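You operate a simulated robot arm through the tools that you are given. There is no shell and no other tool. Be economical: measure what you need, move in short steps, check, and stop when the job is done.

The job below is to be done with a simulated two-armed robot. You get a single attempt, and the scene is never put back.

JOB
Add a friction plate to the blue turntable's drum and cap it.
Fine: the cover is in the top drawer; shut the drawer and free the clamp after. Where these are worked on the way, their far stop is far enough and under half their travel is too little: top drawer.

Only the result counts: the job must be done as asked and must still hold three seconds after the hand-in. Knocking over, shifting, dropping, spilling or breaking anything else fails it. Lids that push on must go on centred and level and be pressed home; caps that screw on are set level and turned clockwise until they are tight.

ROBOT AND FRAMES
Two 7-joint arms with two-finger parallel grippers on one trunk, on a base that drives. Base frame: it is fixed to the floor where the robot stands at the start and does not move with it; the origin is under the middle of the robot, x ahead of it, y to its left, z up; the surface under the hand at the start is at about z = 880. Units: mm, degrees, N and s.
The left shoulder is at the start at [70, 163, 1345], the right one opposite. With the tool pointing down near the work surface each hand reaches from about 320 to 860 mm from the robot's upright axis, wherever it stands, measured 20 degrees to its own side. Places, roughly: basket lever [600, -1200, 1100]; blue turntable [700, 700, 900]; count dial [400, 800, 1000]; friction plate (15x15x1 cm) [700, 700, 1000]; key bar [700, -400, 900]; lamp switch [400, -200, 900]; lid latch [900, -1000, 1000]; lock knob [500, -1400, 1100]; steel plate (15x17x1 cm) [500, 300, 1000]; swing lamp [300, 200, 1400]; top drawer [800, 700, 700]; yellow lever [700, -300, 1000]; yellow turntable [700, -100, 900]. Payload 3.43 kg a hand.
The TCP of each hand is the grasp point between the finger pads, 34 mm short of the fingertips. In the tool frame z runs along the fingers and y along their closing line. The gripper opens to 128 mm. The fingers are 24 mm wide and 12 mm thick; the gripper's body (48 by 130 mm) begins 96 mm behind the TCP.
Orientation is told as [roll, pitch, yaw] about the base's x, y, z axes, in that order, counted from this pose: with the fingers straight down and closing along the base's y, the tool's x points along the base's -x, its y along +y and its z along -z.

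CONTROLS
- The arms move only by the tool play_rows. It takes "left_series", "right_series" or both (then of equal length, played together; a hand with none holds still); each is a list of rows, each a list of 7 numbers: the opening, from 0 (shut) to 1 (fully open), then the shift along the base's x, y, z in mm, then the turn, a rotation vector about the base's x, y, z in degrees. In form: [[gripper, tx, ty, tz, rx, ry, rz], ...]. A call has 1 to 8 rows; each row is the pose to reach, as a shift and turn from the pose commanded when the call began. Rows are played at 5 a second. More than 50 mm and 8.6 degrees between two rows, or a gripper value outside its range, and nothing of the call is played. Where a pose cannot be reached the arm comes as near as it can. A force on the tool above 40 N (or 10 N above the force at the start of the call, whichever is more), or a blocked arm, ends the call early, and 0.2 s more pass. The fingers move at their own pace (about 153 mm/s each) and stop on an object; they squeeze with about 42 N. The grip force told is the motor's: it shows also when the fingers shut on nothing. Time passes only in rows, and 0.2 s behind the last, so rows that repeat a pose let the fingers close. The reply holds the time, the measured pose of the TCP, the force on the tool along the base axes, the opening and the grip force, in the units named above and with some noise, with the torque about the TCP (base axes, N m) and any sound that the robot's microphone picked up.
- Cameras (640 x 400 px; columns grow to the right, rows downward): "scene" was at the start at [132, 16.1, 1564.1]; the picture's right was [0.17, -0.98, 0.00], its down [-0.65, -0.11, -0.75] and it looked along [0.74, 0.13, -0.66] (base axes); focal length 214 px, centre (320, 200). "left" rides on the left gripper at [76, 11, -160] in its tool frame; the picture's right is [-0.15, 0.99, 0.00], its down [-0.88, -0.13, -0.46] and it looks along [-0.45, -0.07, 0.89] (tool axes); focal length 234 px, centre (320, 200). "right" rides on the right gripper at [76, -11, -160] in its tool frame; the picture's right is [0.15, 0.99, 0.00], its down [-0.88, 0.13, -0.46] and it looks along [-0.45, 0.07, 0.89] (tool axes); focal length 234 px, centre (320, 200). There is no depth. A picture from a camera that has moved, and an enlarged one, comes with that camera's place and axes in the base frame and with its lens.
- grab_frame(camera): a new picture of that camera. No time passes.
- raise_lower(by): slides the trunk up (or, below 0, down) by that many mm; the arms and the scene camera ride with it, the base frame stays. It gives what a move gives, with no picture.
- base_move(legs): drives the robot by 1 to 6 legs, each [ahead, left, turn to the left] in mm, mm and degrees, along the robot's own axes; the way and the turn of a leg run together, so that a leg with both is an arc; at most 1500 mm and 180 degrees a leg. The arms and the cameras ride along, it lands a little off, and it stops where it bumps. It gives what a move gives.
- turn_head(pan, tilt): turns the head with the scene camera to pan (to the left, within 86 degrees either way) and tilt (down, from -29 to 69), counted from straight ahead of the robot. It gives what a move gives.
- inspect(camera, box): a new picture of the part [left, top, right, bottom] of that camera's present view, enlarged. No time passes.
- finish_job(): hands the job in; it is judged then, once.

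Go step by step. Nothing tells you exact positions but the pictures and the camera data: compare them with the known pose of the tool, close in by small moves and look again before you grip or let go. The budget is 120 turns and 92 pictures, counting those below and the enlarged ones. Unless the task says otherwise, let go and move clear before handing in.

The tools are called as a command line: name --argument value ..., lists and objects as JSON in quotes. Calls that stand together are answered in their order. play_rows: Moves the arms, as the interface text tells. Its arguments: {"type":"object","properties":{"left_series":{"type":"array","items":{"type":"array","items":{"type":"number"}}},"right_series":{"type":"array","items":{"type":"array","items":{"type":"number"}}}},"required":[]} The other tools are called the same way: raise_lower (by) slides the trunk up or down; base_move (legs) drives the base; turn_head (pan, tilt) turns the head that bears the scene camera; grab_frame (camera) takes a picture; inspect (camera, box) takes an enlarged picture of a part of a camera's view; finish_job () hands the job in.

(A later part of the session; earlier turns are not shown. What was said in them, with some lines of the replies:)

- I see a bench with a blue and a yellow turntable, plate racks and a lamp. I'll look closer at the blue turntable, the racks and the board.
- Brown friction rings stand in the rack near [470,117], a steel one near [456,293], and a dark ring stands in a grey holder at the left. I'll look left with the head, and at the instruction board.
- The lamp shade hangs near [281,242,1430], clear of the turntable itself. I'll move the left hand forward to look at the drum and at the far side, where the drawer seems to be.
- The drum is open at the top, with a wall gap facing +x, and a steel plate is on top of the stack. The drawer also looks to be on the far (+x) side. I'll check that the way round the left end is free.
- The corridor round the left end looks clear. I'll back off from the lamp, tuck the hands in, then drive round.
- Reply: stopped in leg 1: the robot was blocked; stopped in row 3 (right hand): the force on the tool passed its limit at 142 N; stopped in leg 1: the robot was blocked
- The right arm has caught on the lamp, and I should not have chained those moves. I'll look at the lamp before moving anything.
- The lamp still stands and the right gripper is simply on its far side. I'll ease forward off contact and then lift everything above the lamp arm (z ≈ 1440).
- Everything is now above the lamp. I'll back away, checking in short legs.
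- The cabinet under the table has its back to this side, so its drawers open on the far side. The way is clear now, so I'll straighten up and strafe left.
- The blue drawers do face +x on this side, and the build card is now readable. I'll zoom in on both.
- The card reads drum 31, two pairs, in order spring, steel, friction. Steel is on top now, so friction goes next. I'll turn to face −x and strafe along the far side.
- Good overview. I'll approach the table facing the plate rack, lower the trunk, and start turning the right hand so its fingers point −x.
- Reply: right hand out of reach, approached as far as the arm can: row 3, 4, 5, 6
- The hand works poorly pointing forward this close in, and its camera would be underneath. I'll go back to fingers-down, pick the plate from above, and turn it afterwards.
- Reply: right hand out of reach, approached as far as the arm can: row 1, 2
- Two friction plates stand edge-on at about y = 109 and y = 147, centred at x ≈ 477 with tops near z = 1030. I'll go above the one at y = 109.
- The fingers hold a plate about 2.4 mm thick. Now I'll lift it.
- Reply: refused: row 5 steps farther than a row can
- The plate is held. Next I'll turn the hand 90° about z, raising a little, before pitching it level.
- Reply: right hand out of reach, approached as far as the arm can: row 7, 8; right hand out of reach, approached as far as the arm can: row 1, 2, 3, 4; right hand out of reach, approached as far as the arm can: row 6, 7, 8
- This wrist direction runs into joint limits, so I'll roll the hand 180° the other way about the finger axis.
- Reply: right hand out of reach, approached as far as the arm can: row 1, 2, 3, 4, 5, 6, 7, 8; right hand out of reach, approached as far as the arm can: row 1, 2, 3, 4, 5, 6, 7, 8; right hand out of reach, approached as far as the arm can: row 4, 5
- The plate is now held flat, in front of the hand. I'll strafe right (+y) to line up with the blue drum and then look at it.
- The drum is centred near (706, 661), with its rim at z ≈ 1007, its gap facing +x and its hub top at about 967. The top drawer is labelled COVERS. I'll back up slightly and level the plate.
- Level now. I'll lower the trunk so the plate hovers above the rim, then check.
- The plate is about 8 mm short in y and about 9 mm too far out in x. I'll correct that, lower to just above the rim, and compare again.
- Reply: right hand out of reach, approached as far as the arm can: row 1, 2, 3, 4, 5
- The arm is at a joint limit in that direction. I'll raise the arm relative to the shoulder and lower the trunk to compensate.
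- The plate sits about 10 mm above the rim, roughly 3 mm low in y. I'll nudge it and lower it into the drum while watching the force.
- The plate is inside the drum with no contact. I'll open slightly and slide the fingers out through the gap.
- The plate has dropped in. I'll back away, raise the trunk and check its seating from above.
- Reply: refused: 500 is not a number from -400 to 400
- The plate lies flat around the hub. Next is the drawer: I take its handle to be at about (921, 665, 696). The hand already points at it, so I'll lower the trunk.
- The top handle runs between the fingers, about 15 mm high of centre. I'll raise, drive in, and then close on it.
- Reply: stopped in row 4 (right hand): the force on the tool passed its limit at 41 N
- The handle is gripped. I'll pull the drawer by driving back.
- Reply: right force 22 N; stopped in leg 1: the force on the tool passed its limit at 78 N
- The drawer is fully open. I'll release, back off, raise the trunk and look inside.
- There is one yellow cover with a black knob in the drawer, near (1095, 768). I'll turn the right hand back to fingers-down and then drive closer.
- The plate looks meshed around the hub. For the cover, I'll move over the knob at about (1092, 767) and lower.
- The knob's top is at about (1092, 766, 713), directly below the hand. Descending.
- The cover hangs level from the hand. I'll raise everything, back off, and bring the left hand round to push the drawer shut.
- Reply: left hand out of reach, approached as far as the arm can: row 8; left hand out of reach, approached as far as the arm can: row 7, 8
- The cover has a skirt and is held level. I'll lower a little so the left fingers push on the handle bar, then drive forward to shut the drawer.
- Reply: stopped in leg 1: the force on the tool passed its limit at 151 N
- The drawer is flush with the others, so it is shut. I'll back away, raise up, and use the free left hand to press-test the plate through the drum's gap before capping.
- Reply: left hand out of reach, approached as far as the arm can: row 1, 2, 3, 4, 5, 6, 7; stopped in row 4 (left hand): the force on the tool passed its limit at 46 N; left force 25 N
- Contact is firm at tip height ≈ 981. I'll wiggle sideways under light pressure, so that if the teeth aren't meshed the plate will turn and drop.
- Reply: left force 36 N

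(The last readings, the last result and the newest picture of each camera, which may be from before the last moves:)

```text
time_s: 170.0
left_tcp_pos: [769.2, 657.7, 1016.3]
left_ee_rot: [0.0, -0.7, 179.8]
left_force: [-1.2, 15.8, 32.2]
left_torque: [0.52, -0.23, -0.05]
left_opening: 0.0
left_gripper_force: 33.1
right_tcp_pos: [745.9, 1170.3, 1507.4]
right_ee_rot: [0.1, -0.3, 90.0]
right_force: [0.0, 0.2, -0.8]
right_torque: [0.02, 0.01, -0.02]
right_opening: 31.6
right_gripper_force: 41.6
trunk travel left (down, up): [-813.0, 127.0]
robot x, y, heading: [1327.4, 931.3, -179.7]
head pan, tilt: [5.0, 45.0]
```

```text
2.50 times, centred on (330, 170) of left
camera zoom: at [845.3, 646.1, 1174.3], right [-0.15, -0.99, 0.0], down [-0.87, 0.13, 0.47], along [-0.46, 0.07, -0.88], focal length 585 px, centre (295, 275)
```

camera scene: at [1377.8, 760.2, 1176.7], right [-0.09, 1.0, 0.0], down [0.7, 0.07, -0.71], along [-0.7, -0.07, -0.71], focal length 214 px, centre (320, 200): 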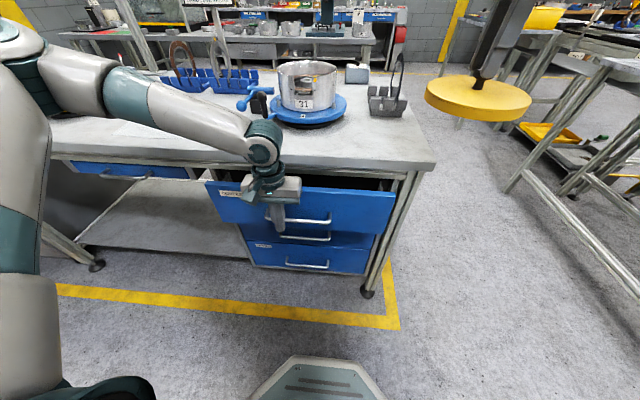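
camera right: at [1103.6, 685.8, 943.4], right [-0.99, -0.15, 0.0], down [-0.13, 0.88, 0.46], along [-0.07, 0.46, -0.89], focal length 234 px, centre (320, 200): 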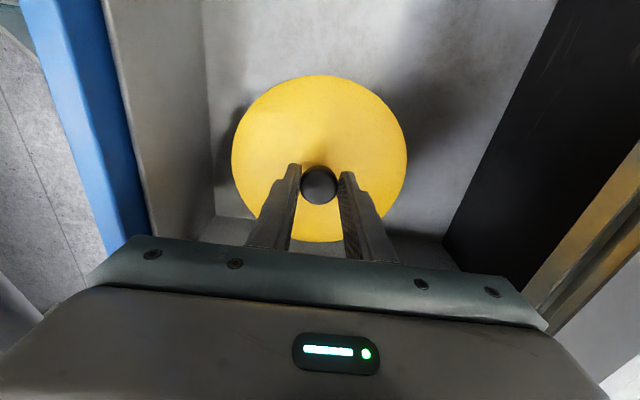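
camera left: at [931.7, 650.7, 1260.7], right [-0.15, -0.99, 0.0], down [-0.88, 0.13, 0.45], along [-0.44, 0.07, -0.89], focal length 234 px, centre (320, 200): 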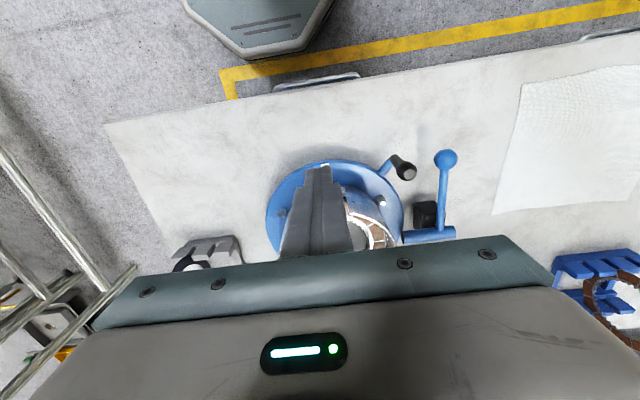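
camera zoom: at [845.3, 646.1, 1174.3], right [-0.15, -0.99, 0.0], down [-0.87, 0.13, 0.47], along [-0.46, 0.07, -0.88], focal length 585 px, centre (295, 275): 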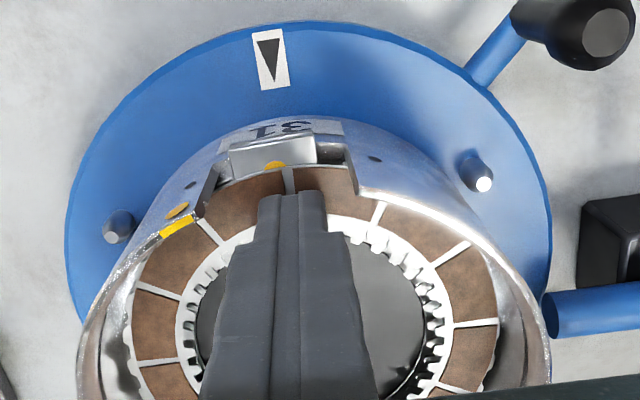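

The plate resists turning and doesn't drop, so it is meshed and seated. I'll lift the left hand clear and strafe so the right hand, with the cover, comes over the drum.

play_rows --left_series '[[0, 0, 6, 30, 0, 0, 0], [0, 0, 6, 70, 0, 0, 0], [0, 0, 6, 110, 0, 0, 0], [0, 40, 6, 140, 0, 0, 0], [0, 80, 6, 140, 0, 0, 0], [0, 80, 6, 140, 0, 0, 0]]'

base_move --legs '[[0, 500, 0]]'

play_rows --right_series '[[0, 0, 0, -45, 0, 0, 0], [0, 0, 0, -90, 0, 0, 0], [0, 0, 0, -135, 0, 0, 0], [0, 0, 0, -180, 0, 0, 0], [0, 0, 0, -225, 0, 0, 0], [0, 0, 0, -270, 0, 0, 0], [0, 0, 0, -310, 0, 0, 0], [0, 0, 0, -310, 0, 0, 0]]'

```text
time_s: 171.4
left_tcp_pos: [843.4, 657.5, 1152.2]
left_ee_rot: [0.0, -0.3, 179.8]
left_force: [-0.3, 0.4, -0.2]
left_torque: [0.0, 0.01, -0.02]
left_opening: 0.0
left_gripper_force: 32.8
right_tcp_pos: [740.6, 1167.1, 1504.6]
right_ee_rot: [-0.2, -0.3, 90.0]
right_force: [0.4, 0.0, -0.6]
right_torque: [-0.02, -0.03, 0.03]
right_opening: 31.8
right_gripper_force: 41.8
trunk travel left (down, up): [-813.0, 127.0]
robot x, y, heading: [1332.5, 930.7, -179.5]
head pan, tilt: [5.0, 45.0]
```

```text
time_s: 174.4
left_tcp_pos: [844.7, 155.4, 1153.8]
left_ee_rot: [0.0, -0.3, 179.6]
left_force: [-0.1, -0.1, 0.5]
left_torque: [-0.02, -0.03, -0.01]
left_opening: 0.0
left_gripper_force: 33.1
right_tcp_pos: [745.4, 665.3, 1506.1]
right_ee_rot: [0.0, -0.4, 89.7]
right_force: [0.3, -0.1, -1.8]
right_torque: [-0.01, 0.01, -0.01]
right_opening: 31.5
right_gripper_force: 41.5
trunk travel left (down, up): [-813.0, 127.0]
robot x, y, heading: [1332.7, 424.2, -179.9]
head pan, tilt: [5.0, 45.0]
```

```text
time_s: 176.2
left_tcp_pos: [845.0, 153.6, 1154.0]
left_ee_rot: [-0.1, -0.4, 179.6]
left_force: [0.3, 0.1, 0.2]
left_torque: [0.03, -0.04, 0.01]
left_opening: 0.2
left_gripper_force: 33.1
right_tcp_pos: [745.2, 665.0, 1196.4]
right_ee_rot: [-0.1, -0.4, 89.7]
right_force: [-0.7, -0.8, -0.6]
right_torque: [0.01, 0.04, -0.01]
right_opening: 31.6
right_gripper_force: 42.1
trunk travel left (down, up): [-813.0, 127.0]
robot x, y, heading: [1334.2, 422.8, -180.2]
head pan, tilt: [5.0, 45.0]
```

play_rows --right_series '[[0, -13, -1, -20, 0, 0, 0.3], [0, -26, -3, -45, 0, 0, 0.3], [0, -38, -4, -80, 0, 0, 0.3], [0, -38, -4, -100, 0, 0, 0.3], [0, -38, -4, -100, 0, 0, 0.3]]'

turn_head --pan -18 --tilt 40

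inspect --camera "scene" --box '[270, 150, 390, 240]'

grab_frame --camera "right"

```text
time_s: 177.4
left_tcp_pos: [845.8, 154.4, 1155.1]
left_ee_rot: [0.0, -0.5, 179.5]
left_force: [-0.4, 0.0, 0.1]
left_torque: [-0.02, -0.01, -0.02]
left_opening: 0.2
left_gripper_force: 32.8
right_tcp_pos: [706.7, 662.6, 1096.6]
right_ee_rot: [0.1, -0.4, 90.0]
right_force: [-2.0, 2.8, 14.9]
right_torque: [-1.03, 0.05, -0.05]
right_opening: 31.6
right_gripper_force: 41.7
trunk travel left (down, up): [-813.0, 127.0]
robot x, y, heading: [1326.0, 423.5, -180.1]
head pan, tilt: [5.0, 45.0]
```

```text
time_s: 178.2
left_tcp_pos: [845.8, 153.9, 1154.5]
left_ee_rot: [0.0, -0.5, 179.5]
left_force: [-0.2, -0.3, 0.3]
left_torque: [-0.02, -0.04, -0.02]
left_opening: 0.0
left_gripper_force: 33.1
right_tcp_pos: [706.5, 662.0, 1094.9]
right_ee_rot: [-0.1, -0.6, 90.1]
right_force: [-2.7, 4.7, 15.3]
right_torque: [-0.87, 0.19, -0.13]
right_opening: 31.2
right_gripper_force: 42.2
trunk travel left (down, up): [-813.0, 127.0]
robot x, y, heading: [1331.4, 423.1, -179.8]
head pan, tilt: [-18.0, 40.0]
```

```text
4.44 times, centred on (330, 195) of scene
camera zoom: at [1201.8, 452.2, 1554.2], right [0.31, 0.95, 0.0], down [0.61, -0.2, -0.77], along [-0.73, 0.24, -0.64], focal length 953 px, centre (276, 222)
```

zoom: 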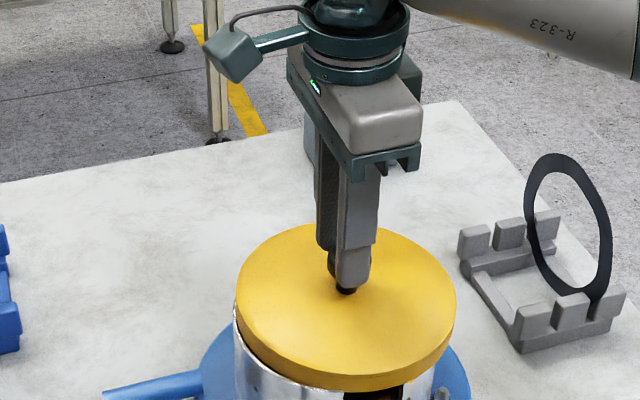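

```text
10 pictures are left
camera right: at [719.7, 585.0, 1254.7], right [-0.99, -0.15, 0.0], down [-0.13, 0.88, 0.46], along [-0.07, 0.46, -0.89], focal length 234 px, centre (320, 200)
```

right: 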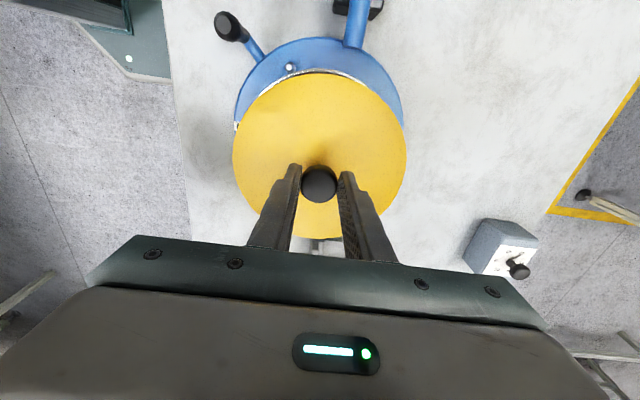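

The cover already touches. The torque and the picture both show it about 6 mm too far to +y, with contact on the −y rim. I'll lift, shift and try again.

play_rows --right_series '[[0, 0, 0, 6, 0, 0, 0], [0, 0, -3, 8, 0, 0, 0], [0, 0, -6, 8, 0, 0, 0], [0, 0, -6, 4, 0, 0, 0], [0, 0, -6, 1, 0, 0, 0], [0, 0, -6, -1, 0, 0, 0]]'

```text
time_s: 179.7
left_tcp_pos: [843.5, 154.2, 1153.9]
left_ee_rot: [0.0, -0.3, 179.6]
left_force: [-0.3, 0.1, 0.6]
left_torque: [0.0, 0.03, -0.03]
left_opening: 0.0
left_gripper_force: 33.0
right_tcp_pos: [706.8, 654.7, 1094.5]
right_ee_rot: [-0.1, -0.6, 89.9]
right_force: [-0.4, -0.6, -0.5]
right_torque: [0.0, -0.01, 0.01]
right_opening: 31.6
right_gripper_force: 42.3
trunk travel left (down, up): [-813.0, 127.0]
robot x, y, heading: [1330.2, 423.7, -179.9]
head pan, tilt: [-18.0, 40.0]
```

play_rows --right_series '[[0, 0, 0, -2, 0, 0, 0], [0, 0, 0, -4, 0, 0, 0], [0, 0, 0, -6, 0, 0, 0], [0, 0, 0, -8, 0, 0, 0]]'

```text
time_s: 180.7
left_tcp_pos: [844.8, 153.0, 1154.6]
left_ee_rot: [0.0, -0.4, 179.6]
left_force: [-0.4, 0.6, 0.1]
left_torque: [-0.02, -0.03, 0.03]
left_opening: 0.2
left_gripper_force: 33.2
right_tcp_pos: [707.8, 654.3, 1087.3]
right_ee_rot: [-0.1, -0.5, 90.1]
right_force: [0.1, 0.6, -1.1]
right_torque: [0.03, 0.03, 0.01]
right_opening: 31.4
right_gripper_force: 42.0
trunk travel left (down, up): [-813.0, 127.0]
robot x, y, heading: [1331.8, 425.3, -179.9]
head pan, tilt: [-18.0, 40.0]
```

play_rows --right_series '[[0, 0, 0, -2, 0, 0, 0], [0, 0, 0, -4, 0, 0, 0], [0, 0, 0, -6, 0, 0, 0], [0, 0, 0, -8, 0, 0, 0], [0, 0, 0, -10, 0, 0, 0], [0, 0, 0, -12, 0, 0, 0]]'

inspect --camera "scene" --box '[290, 180, 390, 255]'

```text
time_s: 182.0
left_tcp_pos: [845.7, 153.7, 1154.4]
left_ee_rot: [0.0, -0.5, 179.6]
left_force: [-0.9, -0.6, 0.3]
left_torque: [-0.02, -0.02, -0.02]
left_opening: 0.0
left_gripper_force: 33.3
right_tcp_pos: [705.3, 653.9, 1083.1]
right_ee_rot: [0.5, -0.3, 89.9]
right_force: [6.3, -0.3, 17.0]
right_torque: [0.61, -0.13, -0.2]
right_opening: 31.7
right_gripper_force: 42.2
trunk travel left (down, up): [-813.0, 127.0]
robot x, y, heading: [1333.2, 426.6, -180.0]
head pan, tilt: [-18.0, 40.0]
stopped in row 6 (right hand): the force on the tool passed its limit at 43 N (the readings are from after the stop); the commanded pose is now the measured one
```

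```text
5.33 times, centred on (340, 218) of scene
camera zoom: at [1202.0, 451.0, 1553.9], right [0.31, 0.95, 0.0], down [0.61, -0.2, -0.77], along [-0.73, 0.24, -0.64], focal length 1144 px, centre (213, 107)
```

zoom: 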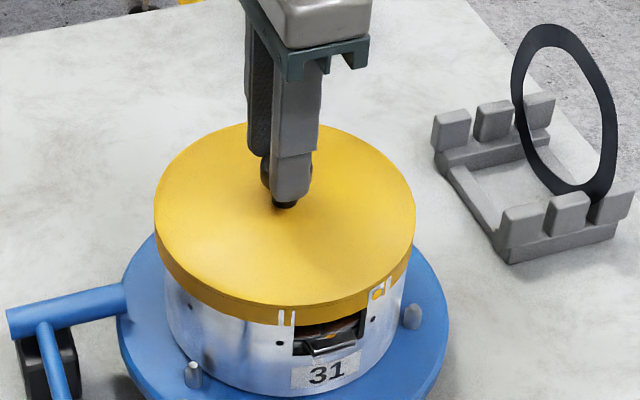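

The skirt has slipped over the rim, 13 mm lower than the first contact, and is centred. I'll press it home.

play_rows --right_series '[[0, 0, 1, -2, 0, 0, 0], [0, 0, 2, -4, 0, 0, 0], [0, 0, 2, -7, 0, 0, 0], [0, 0, 2, -10, 0, 0, 0]]'

```text
time_s: 182.6
left_tcp_pos: [845.3, 152.6, 1153.1]
left_ee_rot: [0.0, -0.5, 179.6]
left_force: [-0.1, -0.1, 0.0]
left_torque: [-0.06, -0.01, -0.01]
left_opening: 0.1
left_gripper_force: 33.6
right_tcp_pos: [704.3, 652.8, 1082.3]
right_ee_rot: [1.1, 0.0, 90.0]
right_force: [6.2, -3.7, 17.8]
right_torque: [1.1, -0.2, -0.31]
right_opening: 31.7
right_gripper_force: 42.0
trunk travel left (down, up): [-813.0, 127.0]
robot x, y, heading: [1335.5, 420.7, -179.8]
head pan, tilt: [-18.0, 40.0]
stopped in row 3 (right hand): the force on the tool passed its limit at 42 N (the readings are from after the stop); the commanded pose is now the measured one
```

The cover binds slightly on the +y side. I'll let go so it settles, then press on the knob from above with closed fingers.

play_rows --right_series '[[0.2, 0, 0, 0, 0, 0, 0], [0.5, 0, 0, 0, 0, 0, 0], [0.5, 0, 0, 5, 0, 0, 0], [0.5, 0, 0, 30, -1.1, 0, 0], [0.5, 0, 0, 60, -1.1, 0, 0], [0, 0, 0, 60, -1.1, 0, 0], [0, 0, 0, 60, -1.1, 0, 0]]'

inspect --camera "scene" --box '[300, 190, 380, 250]'

```text
time_s: 184.2
left_tcp_pos: [845.2, 153.6, 1153.7]
left_ee_rot: [0.0, -0.4, 179.6]
left_force: [0.0, 0.5, 0.5]
left_torque: [0.0, 0.02, 0.02]
left_opening: 0.0
left_gripper_force: 32.6
right_tcp_pos: [702.6, 657.1, 1139.1]
right_ee_rot: [0.8, 1.0, 89.8]
right_force: [0.6, 0.5, -0.6]
right_torque: [-0.01, -0.02, -0.04]
right_opening: 0.0
right_gripper_force: 33.4
trunk travel left (down, up): [-813.0, 127.0]
robot x, y, heading: [1334.4, 424.5, -179.8]
head pan, tilt: [-18.0, 40.0]
```

```text
6.67 times, centred on (340, 220) of scene
camera zoom: at [1200.0, 451.9, 1554.0], right [0.31, 0.95, 0.0], down [0.61, -0.2, -0.77], along [-0.73, 0.24, -0.64], focal length 1430 px, centre (187, 67)
```

zoom: 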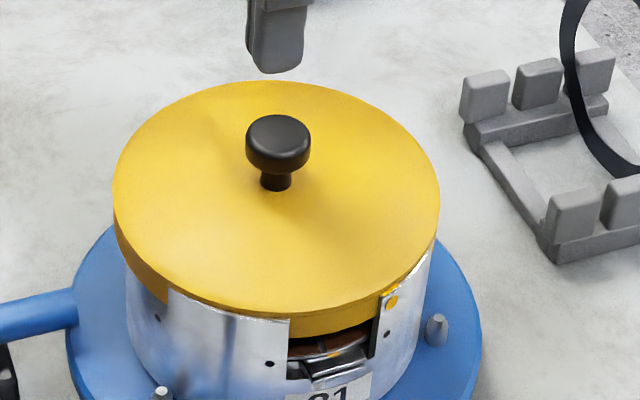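

The cover has settled flush and centred after release. I'll press down on the knob with closed fingers.

play_rows --right_series '[[0, 4, 2, -10, 1, -0.8, 0], [0, 4, 2, -20, 1, -0.8, 0], [0, 4, 2, -27, 1, -0.8, 0], [0, 4, 2, -31, 1, -0.8, 0], [0, 4, 2, -35, 1, -0.8, 0], [0, 4, 2, -39, 1, -0.8, 0], [0, 4, 2, -43, 1, -0.8, 0], [0, 4, 2, -47, 1, -0.8, 0]]'

```text
time_s: 186.0
left_tcp_pos: [845.5, 152.6, 1153.2]
left_ee_rot: [0.0, -0.3, 179.6]
left_force: [0.0, -0.3, 1.1]
left_torque: [-0.01, 0.02, 0.01]
left_opening: 0.2
left_gripper_force: 32.9
right_tcp_pos: [706.7, 658.0, 1092.8]
right_ee_rot: [0.0, 0.0, 90.0]
right_force: [-0.4, 0.1, 0.2]
right_torque: [-0.01, -0.02, 0.01]
right_opening: 0.0
right_gripper_force: 32.9
trunk travel left (down, up): [-813.0, 127.0]
robot x, y, heading: [1332.7, 422.5, -179.7]
head pan, tilt: [-18.0, 40.0]
```

play_rows --right_series '[[0, 0, 0, -3, 0, 0, 0], [0, 0, 0, -6, 0, 0, 0], [0, 0, 0, -9, 0, 0, 0], [0, 0, 0, -12, 0, 0, 0], [0, 0, 0, -15, 0, 0, 0], [0, 0, 0, -18, 0, 0, 0], [0, 0, 0, -21, 0, 0, 0], [0, 0, 0, -24, 0, 0, 0]]'

```text
time_s: 186.9
left_tcp_pos: [846.0, 153.8, 1154.1]
left_ee_rot: [0.0, -0.5, 179.5]
left_force: [0.3, 0.3, 0.7]
left_torque: [-0.01, -0.03, 0.01]
left_opening: 0.1
left_gripper_force: 33.0
right_tcp_pos: [706.4, 656.9, 1091.3]
right_ee_rot: [0.9, 0.3, 89.9]
right_force: [5.3, -0.5, 15.6]
right_torque: [0.1, -0.23, -0.08]
right_opening: 0.0
right_gripper_force: 33.4
trunk travel left (down, up): [-813.0, 127.0]
robot x, y, heading: [1330.8, 421.8, -180.1]
head pan, tilt: [-18.0, 40.0]
stopped in row 4 (right hand): the force on the tool passed its limit at 44 N (the readings are from after the stop); the commanded pose is now the measured one
```

play_rows --right_series '[[0, 0, 0, 20, 0, 0, 0], [0, 0, 0, 60, 0, 0, 0], [0, 0, 0, 100, 0, 0, 0], [0, 0, 40, 130, 0, 0, 0], [0, 0, 80, 130, 0, 0, 0], [0, 0, 120, 130, 0, 0, 0], [0, 0, 120, 130, 0, 0, 0]]'

inspect --camera "scene" --box '[308, 195, 372, 245]'

turn_head --pan 30 --tilt 40

grab_frame --camera "scene"

```text
time_s: 188.5
left_tcp_pos: [843.8, 152.5, 1154.1]
left_ee_rot: [0.0, -0.3, 179.6]
left_force: [0.3, -0.2, 0.1]
left_torque: [0.01, 0.0, 0.0]
left_opening: 0.2
left_gripper_force: 33.1
right_tcp_pos: [706.3, 779.4, 1217.6]
right_ee_rot: [0.7, 0.3, 89.9]
right_force: [-0.6, -0.5, 0.2]
right_torque: [0.01, -0.01, 0.01]
right_opening: 0.0
right_gripper_force: 33.0
trunk travel left (down, up): [-813.0, 127.0]
robot x, y, heading: [1330.8, 424.8, -180.0]
head pan, tilt: [-18.0, 40.0]
```

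```text
8.00 times, centred on (340, 220) of scene
camera zoom: at [1200.0, 451.1, 1554.0], right [0.31, 0.95, 0.0], down [0.61, -0.2, -0.77], along [-0.73, 0.24, -0.64], focal length 1716 px, centre (160, 40)
```

zoom: 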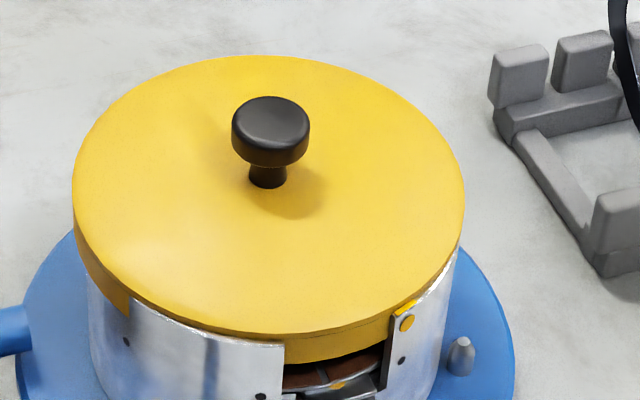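

```text
time_s: 189.6
left_tcp_pos: [845.1, 153.5, 1153.5]
left_ee_rot: [0.1, -0.4, 179.6]
left_force: [0.1, -0.4, 0.1]
left_torque: [0.03, 0.04, 0.0]
left_opening: 0.2
left_gripper_force: 32.7
right_tcp_pos: [705.2, 778.7, 1217.7]
right_ee_rot: [0.6, 0.2, 89.8]
right_force: [-0.4, -0.7, 0.1]
right_torque: [-0.03, 0.0, -0.01]
right_opening: 0.1
right_gripper_force: 32.6
trunk travel left (down, up): [-813.0, 127.0]
robot x, y, heading: [1332.9, 426.2, -179.9]
head pan, tilt: [30.0, 40.0]
```

```text
6 pictures are left
camera scene: at [1207.4, 383.0, 1554.0], right [-0.5, 0.87, 0.0], down [0.56, 0.32, -0.77], along [-0.66, -0.38, -0.64], focal length 214 px, centre (320, 200)
```

scene: 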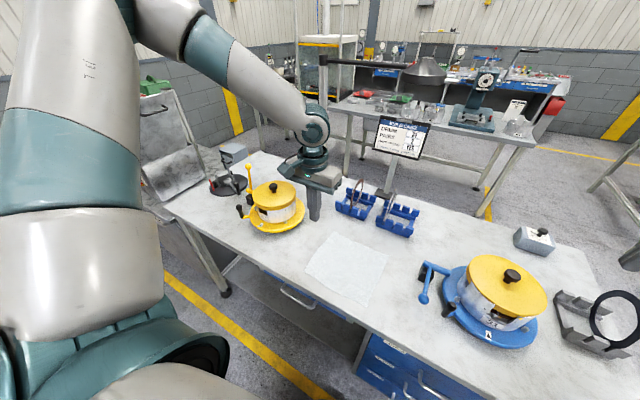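

The cover appears to be down to its top plate but offset a few mm toward −x. I'll regrip the knob and nudge it toward +x while reading the forces.

play_rows --right_series '[[0.5, 3, -40, 0, -0.5, -0.6, 0], [0.5, 3, -80, 0, -0.5, -0.6, 0], [0.5, 3, -121, 0, -0.5, -0.6, 0], [0.5, 3, -121, -40, -0.5, -0.6, 0], [0.5, 3, -121, -80, -0.5, -0.6, 0], [0.5, 3, -121, -120, -0.5, -0.6, 0], [0.5, 3, -121, -131, -0.5, -0.6, 0], [0.5, 3, -121, -131, -0.5, -0.6, 0]]'

play_rows --right_series '[[0.2, 0, 0, 0, 0, 0, 0], [0, 0, 0, 0, 0, 0, 0], [0, 0, 0, 0, 0, 0, 0]]'

```text
time_s: 191.4
left_tcp_pos: [844.4, 154.5, 1153.4]
left_ee_rot: [0.0, -0.5, 179.6]
left_force: [0.4, -0.7, 0.1]
left_torque: [-0.03, 0.02, -0.03]
left_opening: 0.1
left_gripper_force: 32.7
right_tcp_pos: [708.8, 656.6, 1086.1]
right_ee_rot: [0.0, 0.7, 89.9]
right_force: [-0.5, -0.2, 0.1]
right_torque: [0.01, -0.01, 0.02]
right_opening: 63.9
right_gripper_force: 0.0
trunk travel left (down, up): [-813.0, 127.0]
robot x, y, heading: [1330.9, 424.7, -180.0]
head pan, tilt: [30.0, 40.0]
```

```text
time_s: 192.2
left_tcp_pos: [845.8, 152.9, 1154.1]
left_ee_rot: [0.0, -0.5, 179.6]
left_force: [0.8, 0.6, -0.3]
left_torque: [0.0, -0.02, 0.01]
left_opening: 0.1
left_gripper_force: 33.1
right_tcp_pos: [708.0, 656.2, 1086.6]
right_ee_rot: [0.0, 0.7, 89.8]
right_force: [-0.6, 0.6, 1.8]
right_torque: [0.01, 0.08, 0.02]
right_opening: 30.0
right_gripper_force: 42.3
trunk travel left (down, up): [-813.0, 127.0]
robot x, y, heading: [1333.3, 423.3, -180.0]
head pan, tilt: [30.0, 40.0]
```

play_rows --right_series '[[0, 2, 0, 0, 0, 0, 0], [0, 4, 0, 0, 0, 0, 0], [0, 4, 0, 0, 0, 0, 0]]'

play_rows --right_series '[[0, 0, 2, 0, 0, 0, 0], [0, 0, 4, 0, 0, 0, 0], [0, 0, 4, 0, 0, 0, 0]]'

```text
time_s: 193.0
left_tcp_pos: [845.6, 154.0, 1153.1]
left_ee_rot: [0.0, -0.3, 179.5]
left_force: [0.7, 0.0, 0.0]
left_torque: [-0.02, -0.03, -0.02]
left_opening: 0.0
left_gripper_force: 33.5
right_tcp_pos: [711.1, 656.3, 1086.8]
right_ee_rot: [0.0, 0.7, 89.8]
right_force: [-2.9, 0.3, 3.7]
right_torque: [0.01, 0.06, 0.01]
right_opening: 30.1
right_gripper_force: 41.8
trunk travel left (down, up): [-813.0, 127.0]
robot x, y, heading: [1328.1, 424.7, -179.9]
head pan, tilt: [30.0, 40.0]
```

```text
time_s: 193.8
left_tcp_pos: [844.4, 150.5, 1152.9]
left_ee_rot: [-0.2, -0.4, 179.6]
left_force: [-1.2, 0.4, 0.5]
left_torque: [0.02, 0.01, 0.02]
left_opening: 0.0
left_gripper_force: 33.2
right_tcp_pos: [711.3, 657.2, 1086.8]
right_ee_rot: [0.1, 0.7, 90.1]
right_force: [-4.1, -14.1, 1.9]
right_torque: [-0.95, 0.14, 0.14]
right_opening: 30.2
right_gripper_force: 41.9
trunk travel left (down, up): [-813.0, 127.0]
robot x, y, heading: [1331.8, 424.0, -179.9]
head pan, tilt: [30.0, 40.0]
```

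play_rows --right_series '[[0, 0, -4, 0, 0, 0, 0], [0, 2, -4, 0, 0, 0, 0], [0, 4, -4, 0, 0, 0, 0], [0, 4, -4, 0, 0, 0, 0]]'

play_rows --right_series '[[0, 0, -2, 0, 0, 0, 0], [0, 0, -4, 0, 0, 0, 0], [0, 0, -4, 0, 0, 0, 0]]'

```text
time_s: 194.8
left_tcp_pos: [842.5, 153.3, 1154.6]
left_ee_rot: [0.0, -0.2, 179.6]
left_force: [0.0, 0.1, -0.3]
left_torque: [0.04, -0.01, 0.0]
left_opening: 0.3
left_gripper_force: 33.0
right_tcp_pos: [713.9, 657.7, 1087.2]
right_ee_rot: [0.0, 0.7, 89.8]
right_force: [-21.7, -1.9, 14.5]
right_torque: [0.2, 0.45, 0.19]
right_opening: 29.9
right_gripper_force: 41.5
trunk travel left (down, up): [-813.0, 127.0]
robot x, y, heading: [1330.5, 422.3, -179.7]
head pan, tilt: [30.0, 40.0]
```

```text
time_s: 195.6
left_tcp_pos: [844.6, 156.2, 1153.6]
left_ee_rot: [0.1, -0.5, 179.4]
left_force: [-0.6, 1.0, 0.1]
left_torque: [0.01, 0.02, -0.02]
left_opening: 0.1
left_gripper_force: 32.5
right_tcp_pos: [714.8, 657.2, 1086.9]
right_ee_rot: [0.2, 0.6, 89.5]
right_force: [-24.4, 14.5, 27.3]
right_torque: [0.64, 0.78, -0.01]
right_opening: 30.2
right_gripper_force: 42.2
trunk travel left (down, up): [-813.0, 127.0]
robot x, y, heading: [1335.3, 430.3, -180.1]
head pan, tilt: [30.0, 40.0]
```

play_rows --right_series '[[0, -2, 3, 0, 0, 0, 0], [0, -5, 4, 0, 0, 0, 0], [0, -9, 4, -1, 0, 0, 0], [0, -9, 4, -2, 0, 0, 0]]'

turn_head --pan -18 --tilt 40

inspect --camera "scene" --box '[308, 195, 372, 245]'

```text
time_s: 196.6
left_tcp_pos: [849.2, 152.8, 1154.9]
left_ee_rot: [0.1, -0.8, 179.6]
left_force: [0.5, -0.2, 1.0]
left_torque: [-0.03, -0.04, -0.01]
left_opening: 0.0
left_gripper_force: 33.0
right_tcp_pos: [711.0, 656.9, 1088.6]
right_ee_rot: [0.2, 0.7, 90.0]
right_force: [8.4, 3.0, 27.3]
right_torque: [0.41, -0.78, -0.05]
right_opening: 30.1
right_gripper_force: 41.9
trunk travel left (down, up): [-813.0, 127.0]
robot x, y, heading: [1333.5, 423.9, -179.9]
head pan, tilt: [30.0, 40.0]
```

```text
time_s: 197.8
left_tcp_pos: [849.1, 152.9, 1156.3]
left_ee_rot: [0.0, -0.6, 179.5]
left_force: [0.8, 0.2, -0.3]
left_torque: [0.01, 0.0, -0.01]
left_opening: 0.0
left_gripper_force: 33.2
right_tcp_pos: [711.1, 656.6, 1086.7]
right_ee_rot: [0.3, 0.6, 89.9]
right_force: [8.9, -2.6, 24.5]
right_torque: [-0.12, -0.35, 0.0]
right_opening: 30.3
right_gripper_force: 42.5
trunk travel left (down, up): [-813.0, 127.0]
robot x, y, heading: [1330.4, 425.8, -179.9]
head pan, tilt: [-18.0, 40.0]
```

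```text
8.00 times, centred on (340, 220) of scene
camera zoom: at [1205.0, 449.9, 1554.5], right [0.31, 0.95, 0.0], down [0.61, -0.2, -0.77], along [-0.73, 0.24, -0.64], focal length 1716 px, centre (160, 40)
```

zoom: 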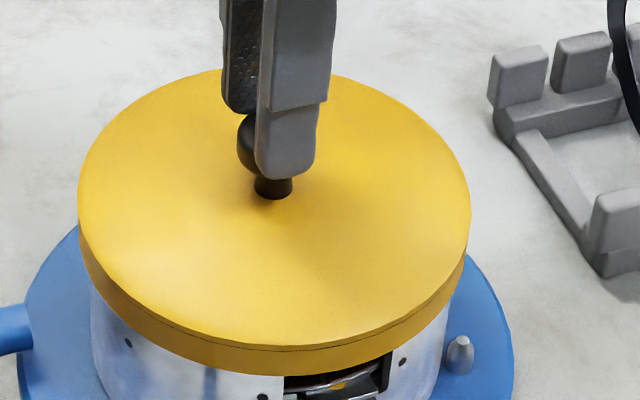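

Now the skirt is outside the rim all round and the cover is concentric. I'll release and press down on the knob top again.

play_rows --right_series '[[0.2, 0, 0, 0, 0, 0, 0], [0.5, 0, 0, 0, 0, 0, 0], [0.5, 0, 0, 20, 0, 0, 0], [0.5, -2, 0, 50, 0, 0.6, 0], [0, -2, 0, 50, 0, 0.6, 0], [0, -2, 0, 50, 0, 0.6, 0], [0, -2, 0, 25, 0, 0.6, 0], [0, -2, 0, 15, 0, 0.6, 0]]'

play_rows --right_series '[[0, 0, 0, -4, 0, 0, 0], [0, 0, 0, -8, 0, 0, 0], [0, 0, 0, -12, 0, 0, 0], [0, 0, 0, -16, 0, 0, 0], [0, 0, 0, -20, 0, 0, 0], [0, 0, 0, -24, 0, 0, 0], [0, 0, 0, -28, 0, 0, 0]]'

```text
time_s: 199.6
left_tcp_pos: [844.2, 154.2, 1152.2]
left_ee_rot: [0.0, -0.4, 179.6]
left_force: [-0.1, 0.3, -0.5]
left_torque: [-0.02, -0.01, -0.03]
left_opening: 0.0
left_gripper_force: 33.4
right_tcp_pos: [705.7, 658.0, 1100.4]
right_ee_rot: [0.5, 0.7, 89.9]
right_force: [-0.4, -0.6, 0.1]
right_torque: [0.02, -0.05, -0.01]
right_opening: 0.1
right_gripper_force: 33.2
trunk travel left (down, up): [-813.0, 127.0]
robot x, y, heading: [1332.9, 422.6, -180.2]
head pan, tilt: [-18.0, 40.0]
```

```text
time_s: 200.7
left_tcp_pos: [846.8, 153.7, 1154.4]
left_ee_rot: [0.0, -0.6, 179.5]
left_force: [-0.3, -0.5, 1.1]
left_torque: [-0.01, 0.0, 0.0]
left_opening: 0.0
left_gripper_force: 33.1
right_tcp_pos: [703.3, 657.6, 1090.3]
right_ee_rot: [1.6, 0.8, 89.8]
right_force: [6.2, 0.9, 17.3]
right_torque: [0.24, -0.29, -0.07]
right_opening: 0.0
right_gripper_force: 33.1
trunk travel left (down, up): [-813.0, 127.0]
robot x, y, heading: [1334.0, 423.5, -180.1]
head pan, tilt: [-18.0, 40.0]
stopped in row 5 (right hand): the force on the tool passed its limit at 45 N (the readings are from after the stop); the commanded pose is now the measured one
```

play_rows --right_series '[[0, 0, 0, 20, 0, 0, 0], [0, 0, 0, 60, 0, 0, 0], [0, 0, 0, 100, 0, 0, 0], [0, 0, 40, 130, 0, 0, 0], [0, 0, 80, 130, 0, 0, 0], [0, 0, 120, 130, -0.8, -1.6, 0], [0, 0, 120, 130, -0.8, -1.6, 0]]'

inspect --camera "scene" --box '[284, 194, 374, 260]'

```text
time_s: 202.3
left_tcp_pos: [844.1, 153.3, 1153.7]
left_ee_rot: [0.0, -0.3, 179.6]
left_force: [1.0, 0.0, 0.2]
left_torque: [-0.01, 0.03, -0.01]
left_opening: 0.1
left_gripper_force: 32.8
right_tcp_pos: [701.7, 778.4, 1218.6]
right_ee_rot: [-0.4, 1.6, 89.7]
right_force: [-0.4, 0.2, 0.7]
right_torque: [0.01, -0.01, 0.01]
right_opening: 0.0
right_gripper_force: 32.7
trunk travel left (down, up): [-813.0, 127.0]
robot x, y, heading: [1331.9, 424.0, -179.6]
head pan, tilt: [-18.0, 40.0]
```

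```text
6.06 times, centred on (329, 227) of scene
camera zoom: at [1200.0, 451.3, 1554.0], right [0.31, 0.95, 0.0], down [0.61, -0.2, -0.77], along [-0.73, 0.24, -0.64], focal length 1300 px, centre (266, 36)
```

zoom: 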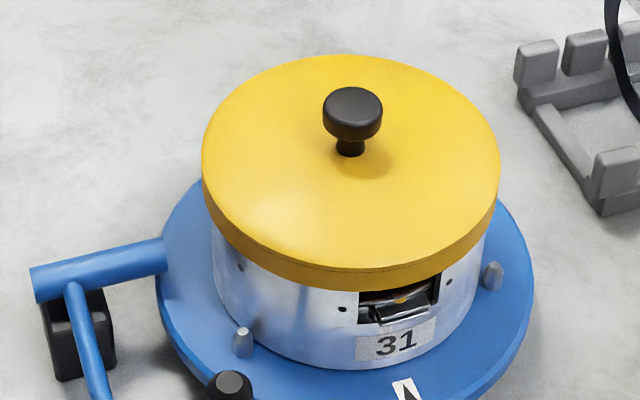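

The cover is now on evenly, level and down. Next is the clamp lever: ball at about (814, 493, 945), pivot bar at about (699, ·, 953). It lies flat, while the finished yellow turntable's lever stands up. I'll bring the left hand over.

base_move --legs '[[0, -280, 0]]'

play_rows --left_series '[[0.45, -10, 15, -40, 0, 0, 0], [0.45, -20, 30, -80, 0, 0, 0], [0.45, -30, 45, -110, 0, 0, 0], [0.45, -30, 60, -110, 0, 0, 0], [0.45, -30, 60, -110, 0, 0, 0]]'

inspect --camera "left" --box '[200, 60, 440, 260]'

```text
time_s: 204.3
left_tcp_pos: [844.6, 432.8, 1153.1]
left_ee_rot: [-0.1, -0.4, 179.6]
left_force: [-0.1, 0.0, 0.5]
left_torque: [0.03, -0.03, -0.02]
left_opening: 0.0
left_gripper_force: 33.3
right_tcp_pos: [700.8, 1057.9, 1218.6]
right_ee_rot: [-0.5, 1.6, 89.7]
right_force: [0.8, -0.9, -0.4]
right_torque: [0.01, 0.01, 0.02]
right_opening: 0.1
right_gripper_force: 33.2
trunk travel left (down, up): [-813.0, 127.0]
robot x, y, heading: [1333.8, 702.6, -180.2]
head pan, tilt: [-18.0, 40.0]
```

```text
time_s: 205.5
left_tcp_pos: [813.3, 494.8, 1043.3]
left_ee_rot: [0.0, -0.6, 179.7]
left_force: [-0.5, -0.3, -0.2]
left_torque: [0.01, -0.01, -0.03]
left_opening: 57.8
left_gripper_force: 0.1
right_tcp_pos: [700.4, 1058.0, 1217.9]
right_ee_rot: [-0.3, 1.6, 89.8]
right_force: [-0.6, 0.6, -0.8]
right_torque: [0.02, 0.0, 0.04]
right_opening: 0.0
right_gripper_force: 33.2
trunk travel left (down, up): [-813.0, 127.0]
robot x, y, heading: [1332.3, 704.1, -180.1]
head pan, tilt: [-18.0, 40.0]
```

```text
2.00 times, centred on (320, 160) of left
camera zoom: at [889.3, 482.1, 1203.3], right [-0.15, -0.99, 0.0], down [-0.88, 0.14, 0.46], along [-0.46, 0.07, -0.89], focal length 468 px, centre (320, 280)
```

zoom: 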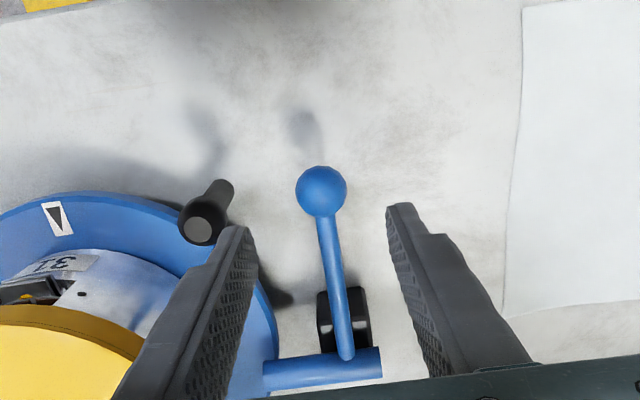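

play_rows --left_series '[[0.31, 0, -1, -10, 0, 0, 0], [0.31, 0, -1, -40, 0, 0, 0], [0.31, 0, -1, -70, 0, 0, 0], [0.31, 0, -1, -88, 0, 0, 0], [0.15, 0, -1, -88, 0, 0, 0], [0, 0, -1, -88, 0, 0, 0], [0, 0, -1, -88, 0, 0, 0]]'

```text
time_s: 206.6
left_tcp_pos: [820.5, 484.4, 991.7]
left_ee_rot: [-1.1, -1.6, 179.0]
left_force: [9.7, 12.6, 20.9]
left_torque: [0.69, -0.29, -0.54]
left_opening: 26.0
left_gripper_force: 6.3
left hand out of reach, approached as far as the arm can: row 2, 3, 4, 5
right_tcp_pos: [704.5, 1065.4, 1218.5]
right_ee_rot: [-0.2, 1.7, 89.5]
right_force: [-0.1, 0.1, -0.8]
right_torque: [-0.02, -0.02, 0.0]
right_opening: 0.0
right_gripper_force: 32.6
trunk travel left (down, up): [-813.0, 127.0]
robot x, y, heading: [1331.1, 701.9, 180.0]
head pan, tilt: [-18.0, 40.0]
stopped in row 5 (left hand): the force on the tool passed its limit at 49 N (the readings are from after the stop); the commanded pose is now the measured one
```

The arm ran into its limit and drifted. I'll go back up, move the base further right for a better posture, and retry.

play_rows --left_series '[[0.2, 0, 0, 5, 0, 0, 0], [0.31, 0, 0, 20, 0, 0, 0], [0.31, 0, 0, 55, 0, 0, 0], [0.31, 0, 0, 55, 0, 0, 0]]'

base_move --legs '[[0, -130, 0]]'

play_rows --left_series '[[0.31, 0, -40, 0, 0, 0, 0], [0.31, 0, -80, 0, 0, 0, 0], [0.31, -7, -119, 0, 0, 0, 0], [0.31, -7, -119, 0, 0, 0, 0]]'

```text
time_s: 207.6
left_tcp_pos: [818.5, 479.4, 1041.5]
left_ee_rot: [-0.9, -1.2, 179.3]
left_force: [-0.8, -0.3, -0.8]
left_torque: [-0.01, -0.04, -0.01]
left_opening: 39.6
left_gripper_force: 0.0
right_tcp_pos: [701.6, 1060.5, 1216.5]
right_ee_rot: [-0.4, 1.5, 89.7]
right_force: [-0.1, 0.4, -0.8]
right_torque: [0.02, -0.02, 0.01]
right_opening: 0.2
right_gripper_force: 32.9
trunk travel left (down, up): [-813.0, 127.0]
robot x, y, heading: [1330.9, 706.4, 179.8]
head pan, tilt: [-18.0, 40.0]
```

```text
time_s: 208.9
left_tcp_pos: [818.3, 606.6, 1041.3]
left_ee_rot: [-1.0, -1.3, 179.2]
left_force: [-0.7, 0.7, 0.4]
left_torque: [-0.01, -0.01, -0.02]
left_opening: 40.0
left_gripper_force: 0.0
right_tcp_pos: [701.6, 1187.8, 1218.4]
right_ee_rot: [-0.3, 1.5, 89.6]
right_force: [-0.1, 0.2, 0.3]
right_torque: [0.0, -0.06, -0.03]
right_opening: 0.1
right_gripper_force: 32.7
trunk travel left (down, up): [-813.0, 127.0]
robot x, y, heading: [1328.8, 838.0, 179.9]
head pan, tilt: [-18.0, 40.0]
```

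```text
time_s: 209.9
left_tcp_pos: [814.8, 489.2, 1042.1]
left_ee_rot: [-0.9, -1.4, 179.2]
left_force: [-0.5, -0.9, 0.1]
left_torque: [0.0, 0.01, 0.01]
left_opening: 39.6
left_gripper_force: 0.0
right_tcp_pos: [700.9, 1191.1, 1218.0]
right_ee_rot: [-0.4, 1.6, 89.5]
right_force: [0.8, 0.5, 0.9]
right_torque: [0.03, -0.02, 0.0]
right_opening: 0.0
right_gripper_force: 33.2
trunk travel left (down, up): [-813.0, 127.0]
robot x, y, heading: [1333.1, 834.0, 179.8]
head pan, tilt: [-18.0, 40.0]
```

inspect --camera "left" --box '[200, 60, 440, 260]'

```text
2.00 times, centred on (320, 160) of left
camera zoom: at [891.9, 474.7, 1199.1], right [-0.16, -0.99, -0.01], down [-0.87, 0.13, 0.48], along [-0.47, 0.09, -0.88], focal length 468 px, centre (320, 280)
```

zoom: 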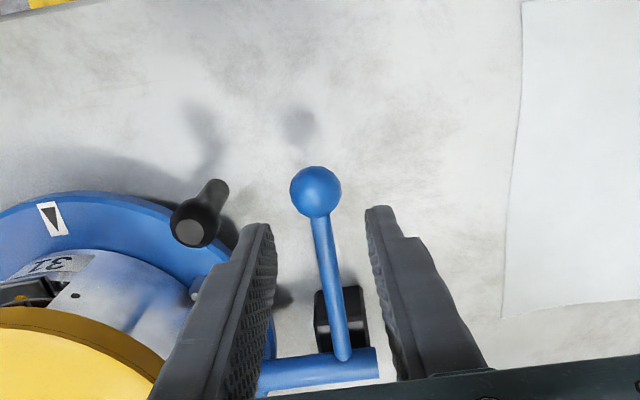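

play_rows --left_series '[[0.31, -1, 5, 0, -0.9, -1.4, 0.8], [0.31, -1, 5, -20, -0.9, -1.4, 0.8], [0.31, -1, 5, -40, -0.9, -1.4, 0.8], [0.31, -1, 5, -40, -0.9, -1.4, 0.8]]'

```text
time_s: 210.9
left_tcp_pos: [812.2, 495.8, 1002.2]
left_ee_rot: [0.1, 0.1, -180.0]
left_force: [0.4, 0.0, -0.3]
left_torque: [-0.01, 0.02, 0.02]
left_opening: 39.8
left_gripper_force: 0.2
right_tcp_pos: [701.5, 1190.7, 1218.4]
right_ee_rot: [-0.4, 1.7, 89.6]
right_force: [-0.1, -0.3, 0.3]
right_torque: [-0.02, -0.01, 0.01]
right_opening: 0.1
right_gripper_force: 33.1
trunk travel left (down, up): [-813.0, 127.0]
robot x, y, heading: [1332.4, 833.7, 179.9]
head pan, tilt: [-18.0, 40.0]
```

Posture is good now. I'll descend onto the ball and grip it.

play_rows --left_series '[[0.31, 1, -1, -15, 0, 0, 0], [0.31, 1, -1, -30, 0, 0, 0], [0.31, 1, -1, -45, 0, 0, 0], [0.15, 1, -1, -45, 0, 0, 0], [0, 1, -1, -45, 0, 0, 0], [0, 1, -1, -45, 0, 0, 0]]'

```text
time_s: 212.3
left_tcp_pos: [813.9, 494.2, 958.9]
left_ee_rot: [0.1, 0.1, -180.0]
left_force: [-0.7, -3.5, 8.8]
left_torque: [-0.08, -0.17, -0.05]
left_opening: 29.2
left_gripper_force: 45.0
right_tcp_pos: [702.3, 1189.9, 1218.2]
right_ee_rot: [-0.3, 1.6, 89.6]
right_force: [0.5, 0.1, 0.2]
right_torque: [-0.03, -0.01, -0.02]
right_opening: 0.1
right_gripper_force: 32.8
trunk travel left (down, up): [-813.0, 127.0]
robot x, y, heading: [1332.6, 832.6, 180.0]
head pan, tilt: [-18.0, 40.0]
```

play_rows --left_series '[[0, -0.5, 0, 20, 0, 0, 0], [0, -4.5, 0, 39.7, 0, 0, 0], [0, -12, 0, 58.5, 0, 0, 0], [0, -22, 0, 75.6, 0, 0, 0]]'

```text
time_s: 213.3
left_tcp_pos: [789.1, 492.7, 1033.4]
left_ee_rot: [0.0, 0.2, -180.0]
left_force: [5.7, 6.6, -8.1]
left_torque: [-0.11, -1.11, -0.04]
left_opening: 29.8
left_gripper_force: 45.3
right_tcp_pos: [701.1, 1191.2, 1217.1]
right_ee_rot: [-0.2, 1.7, 89.6]
right_force: [0.0, -0.4, -0.6]
right_torque: [-0.04, 0.0, -0.03]
right_opening: 0.0
right_gripper_force: 32.6
trunk travel left (down, up): [-813.0, 127.0]
robot x, y, heading: [1329.9, 833.1, 179.9]
head pan, tilt: [-18.0, 40.0]
```

The lever turns freely upward. I'll continue along the arc.

play_rows --left_series '[[0, -13, 0, 15, 0, 0, 0], [0, -28, 0, 27.7, 0, 0, 0], [0, -46, 0, 37, 0, 0, 0], [0, -65, 0, 44, 0, 0, 0], [0, -80, 0, 47, 0, 0, 0], [0, -93, 0, 47.5, 0, 0, 0]]'

```text
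time_s: 214.7
left_tcp_pos: [699.8, 494.7, 1084.0]
left_ee_rot: [0.1, -0.2, -180.0]
left_force: [12.1, 1.1, 21.3]
left_torque: [-0.14, -1.47, 0.0]
left_opening: 29.3
left_gripper_force: 45.0
right_tcp_pos: [705.2, 1190.8, 1221.4]
right_ee_rot: [-0.2, 1.7, 89.7]
right_force: [0.1, 0.5, -0.6]
right_torque: [0.02, 0.0, -0.01]
right_opening: 0.1
right_gripper_force: 33.3
trunk travel left (down, up): [-813.0, 127.0]
robot x, y, heading: [1332.1, 832.8, 180.0]
head pan, tilt: [-18.0, 40.0]
```

play_rows --left_series '[[0, -7, 0, 2, 0, 0, 0], [0, -14, 0, 1, 0, 0, 0], [0, -22, 0, 0, 0, 0, 0]]'

```text
time_s: 215.5
left_tcp_pos: [678.7, 492.1, 1083.4]
left_ee_rot: [0.1, -0.3, -180.0]
left_force: [7.7, -2.8, 25.6]
left_torque: [-0.02, -1.44, -0.02]
left_opening: 29.3
left_gripper_force: 45.1
right_tcp_pos: [705.2, 1191.6, 1219.3]
right_ee_rot: [0.0, 1.5, 89.7]
right_force: [0.2, -0.3, -0.1]
right_torque: [-0.01, -0.01, -0.03]
right_opening: 0.0
right_gripper_force: 33.5
trunk travel left (down, up): [-813.0, 127.0]
robot x, y, heading: [1330.5, 834.6, 180.0]
head pan, tilt: [-18.0, 40.0]
```

play_rows --left_series '[[0, -6, 0, 0, 0, 0, 0], [0, -12, 0, -1, 0, 0, 0], [0, -18, 0, -3, 0, 0, 0]]'

```text
time_s: 216.3
left_tcp_pos: [659.5, 493.5, 1080.7]
left_ee_rot: [0.0, -0.1, -179.9]
left_force: [7.8, -2.1, 22.3]
left_torque: [-0.12, -1.01, 0.13]
left_opening: 28.9
left_gripper_force: 44.7
right_tcp_pos: [705.8, 1190.7, 1220.1]
right_ee_rot: [-0.1, 1.6, 89.7]
right_force: [-0.2, 0.2, -0.1]
right_torque: [-0.03, 0.02, -0.01]
right_opening: 0.0
right_gripper_force: 33.7
trunk travel left (down, up): [-813.0, 127.0]
robot x, y, heading: [1332.1, 833.4, 180.0]
head pan, tilt: [-18.0, 40.0]
```

play_rows --left_series '[[0, -9, 0, -4, 0, 0, 0], [0, -18, 0, -9, 0, 0, 0], [0, -26, 0, -14, 0, 0, 0]]'

turn_head --pan 20 --tilt 38

grab_frame --camera "scene"

```text
time_s: 216.6
left_tcp_pos: [660.1, 492.9, 1079.8]
left_ee_rot: [-0.1, 0.4, -180.0]
left_force: [16.3, 1.1, 18.2]
left_torque: [-0.07, 0.53, -0.15]
left_opening: 29.4
left_gripper_force: 44.8
right_tcp_pos: [705.6, 1189.6, 1219.9]
right_ee_rot: [-0.1, 1.7, 89.7]
right_force: [-0.9, 0.4, 0.0]
right_torque: [0.01, -0.02, -0.02]
right_opening: 0.0
right_gripper_force: 32.6
trunk travel left (down, up): [-813.0, 127.0]
robot x, y, heading: [1331.2, 835.4, 180.0]
head pan, tilt: [-18.0, 40.0]
stopped in row 1 (left hand): the force on the tool passed its limit at 44 N (the readings are from after the stop); the commanded pose is now the measured one
```

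```text
time_s: 217.6
left_tcp_pos: [658.0, 493.3, 1079.2]
left_ee_rot: [0.2, 0.0, -180.0]
left_force: [17.3, 0.4, 22.9]
left_torque: [0.01, -0.89, 0.05]
left_opening: 29.4
left_gripper_force: 45.4
right_tcp_pos: [706.1, 1190.4, 1220.2]
right_ee_rot: [-0.1, 1.7, 89.7]
right_force: [0.0, 0.4, 1.4]
right_torque: [-0.03, 0.03, 0.01]
right_opening: 0.1
right_gripper_force: 32.4
trunk travel left (down, up): [-813.0, 127.0]
robot x, y, heading: [1330.7, 836.9, 179.9]
head pan, tilt: [20.0, 38.0]
```

```text
1 pictures are left
camera scene: at [1206.0, 807.8, 1557.7], right [-0.34, 0.94, 0.0], down [0.58, 0.21, -0.79], along [-0.74, -0.27, -0.61], focal length 214 px, centre (320, 200)
```

scene: 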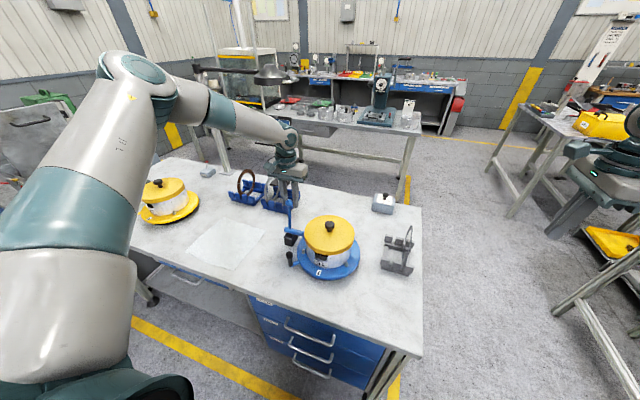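

The lever is now at its other stop, just past upright. I'll release it and move clear.

play_rows --left_series '[[0.2, 2, 0, 0, 0, 0, 0], [0.4, 2, 0, 0, 0, 0, 0], [0.4, 2, 0, 30, 0, 0, 0], [0.4, 2, 0, 75, 0, 0, 0], [0.4, 2, 0, 120, 0, 0, 0], [0.4, 40, 0, 140, 0, 0, 0], [0.4, 85, 0, 140, 0, 0, 0], [0.4, 130, 0, 140, 0, 0, 0]]'

base_move --legs '[[-200, 0, 0]]'

inspect --camera "scene" --box '[230, 130, 410, 290]'

```text
time_s: 219.4
left_tcp_pos: [789.1, 492.4, 1216.9]
left_ee_rot: [0.0, 0.3, -180.1]
left_force: [-0.7, 0.0, -0.8]
left_torque: [-0.01, 0.03, 0.04]
left_opening: 51.3
left_gripper_force: 0.1
right_tcp_pos: [703.1, 1189.7, 1218.9]
right_ee_rot: [-0.3, 1.5, 89.7]
right_force: [-0.7, -0.3, -1.1]
right_torque: [0.0, 0.02, 0.02]
right_opening: 0.0
right_gripper_force: 32.9
trunk travel left (down, up): [-813.0, 127.0]
robot x, y, heading: [1331.9, 835.0, 179.7]
head pan, tilt: [20.0, 38.0]
```

```text
time_s: 221.0
left_tcp_pos: [985.1, 491.1, 1214.1]
left_ee_rot: [0.0, 0.4, -179.9]
left_force: [-0.4, -0.1, -0.1]
left_torque: [0.03, -0.01, 0.0]
left_opening: 51.1
left_gripper_force: 0.2
right_tcp_pos: [898.6, 1188.3, 1216.3]
right_ee_rot: [-0.5, 1.7, 89.7]
right_force: [-0.1, 0.1, 0.1]
right_torque: [0.0, -0.02, -0.01]
right_opening: 0.0
right_gripper_force: 33.3
trunk travel left (down, up): [-813.0, 127.0]
robot x, y, heading: [1531.9, 832.6, -180.0]
head pan, tilt: [20.0, 38.0]
```

```text
2.50 times, centred on (320, 210) of scene
camera zoom: at [1397.0, 805.9, 1556.6], right [-0.34, 0.94, 0.0], down [0.58, 0.21, -0.79], along [-0.74, -0.27, -0.62], focal length 536 px, centre (320, 175)
```

zoom: 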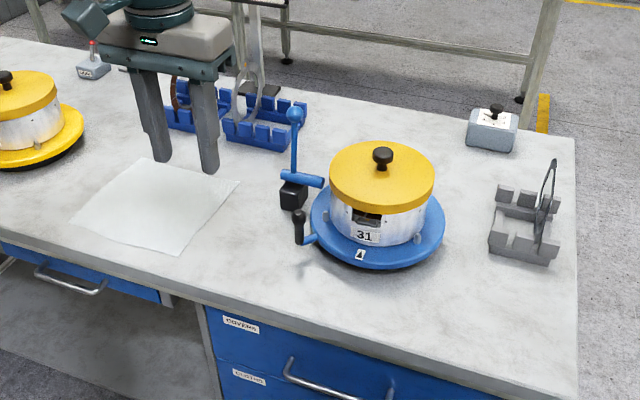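

The plate is in the drum, the cover is level and pressed home, the drawer is shut, and the clamp lever stands up just like the yellow one. Both hands are clear, so I'm handing in.

finish_job

```text
The job is handed in.
```

I added a friction plate to the blue turntable's drum (No. 31) and capped it. The top drawer is shut and the clamp is released; the job is handed in, and no verdict has come back.

- **Plate:** it sits on top of the steel plate. It did not turn or drop when I pushed it sideways under pressure, so I take it to be meshed with the hub.
- **Cover:** it went on off-centre at first, so I re-centred it and pressed it down again with about 45 N. In the last picture it looks level and fully down.
- **Clamp:** I took the lever lying flat as clamped and swung it up to its other stop. It now stands like the yellow turntable's. I did not check that the turntable spins freely.
- **Lamp:** early on, the right arm caught on the swing lamp and hit it at up to about 142 N. The lamp still stood and looked unmoved in the pictures, but it may have shifted slightly.
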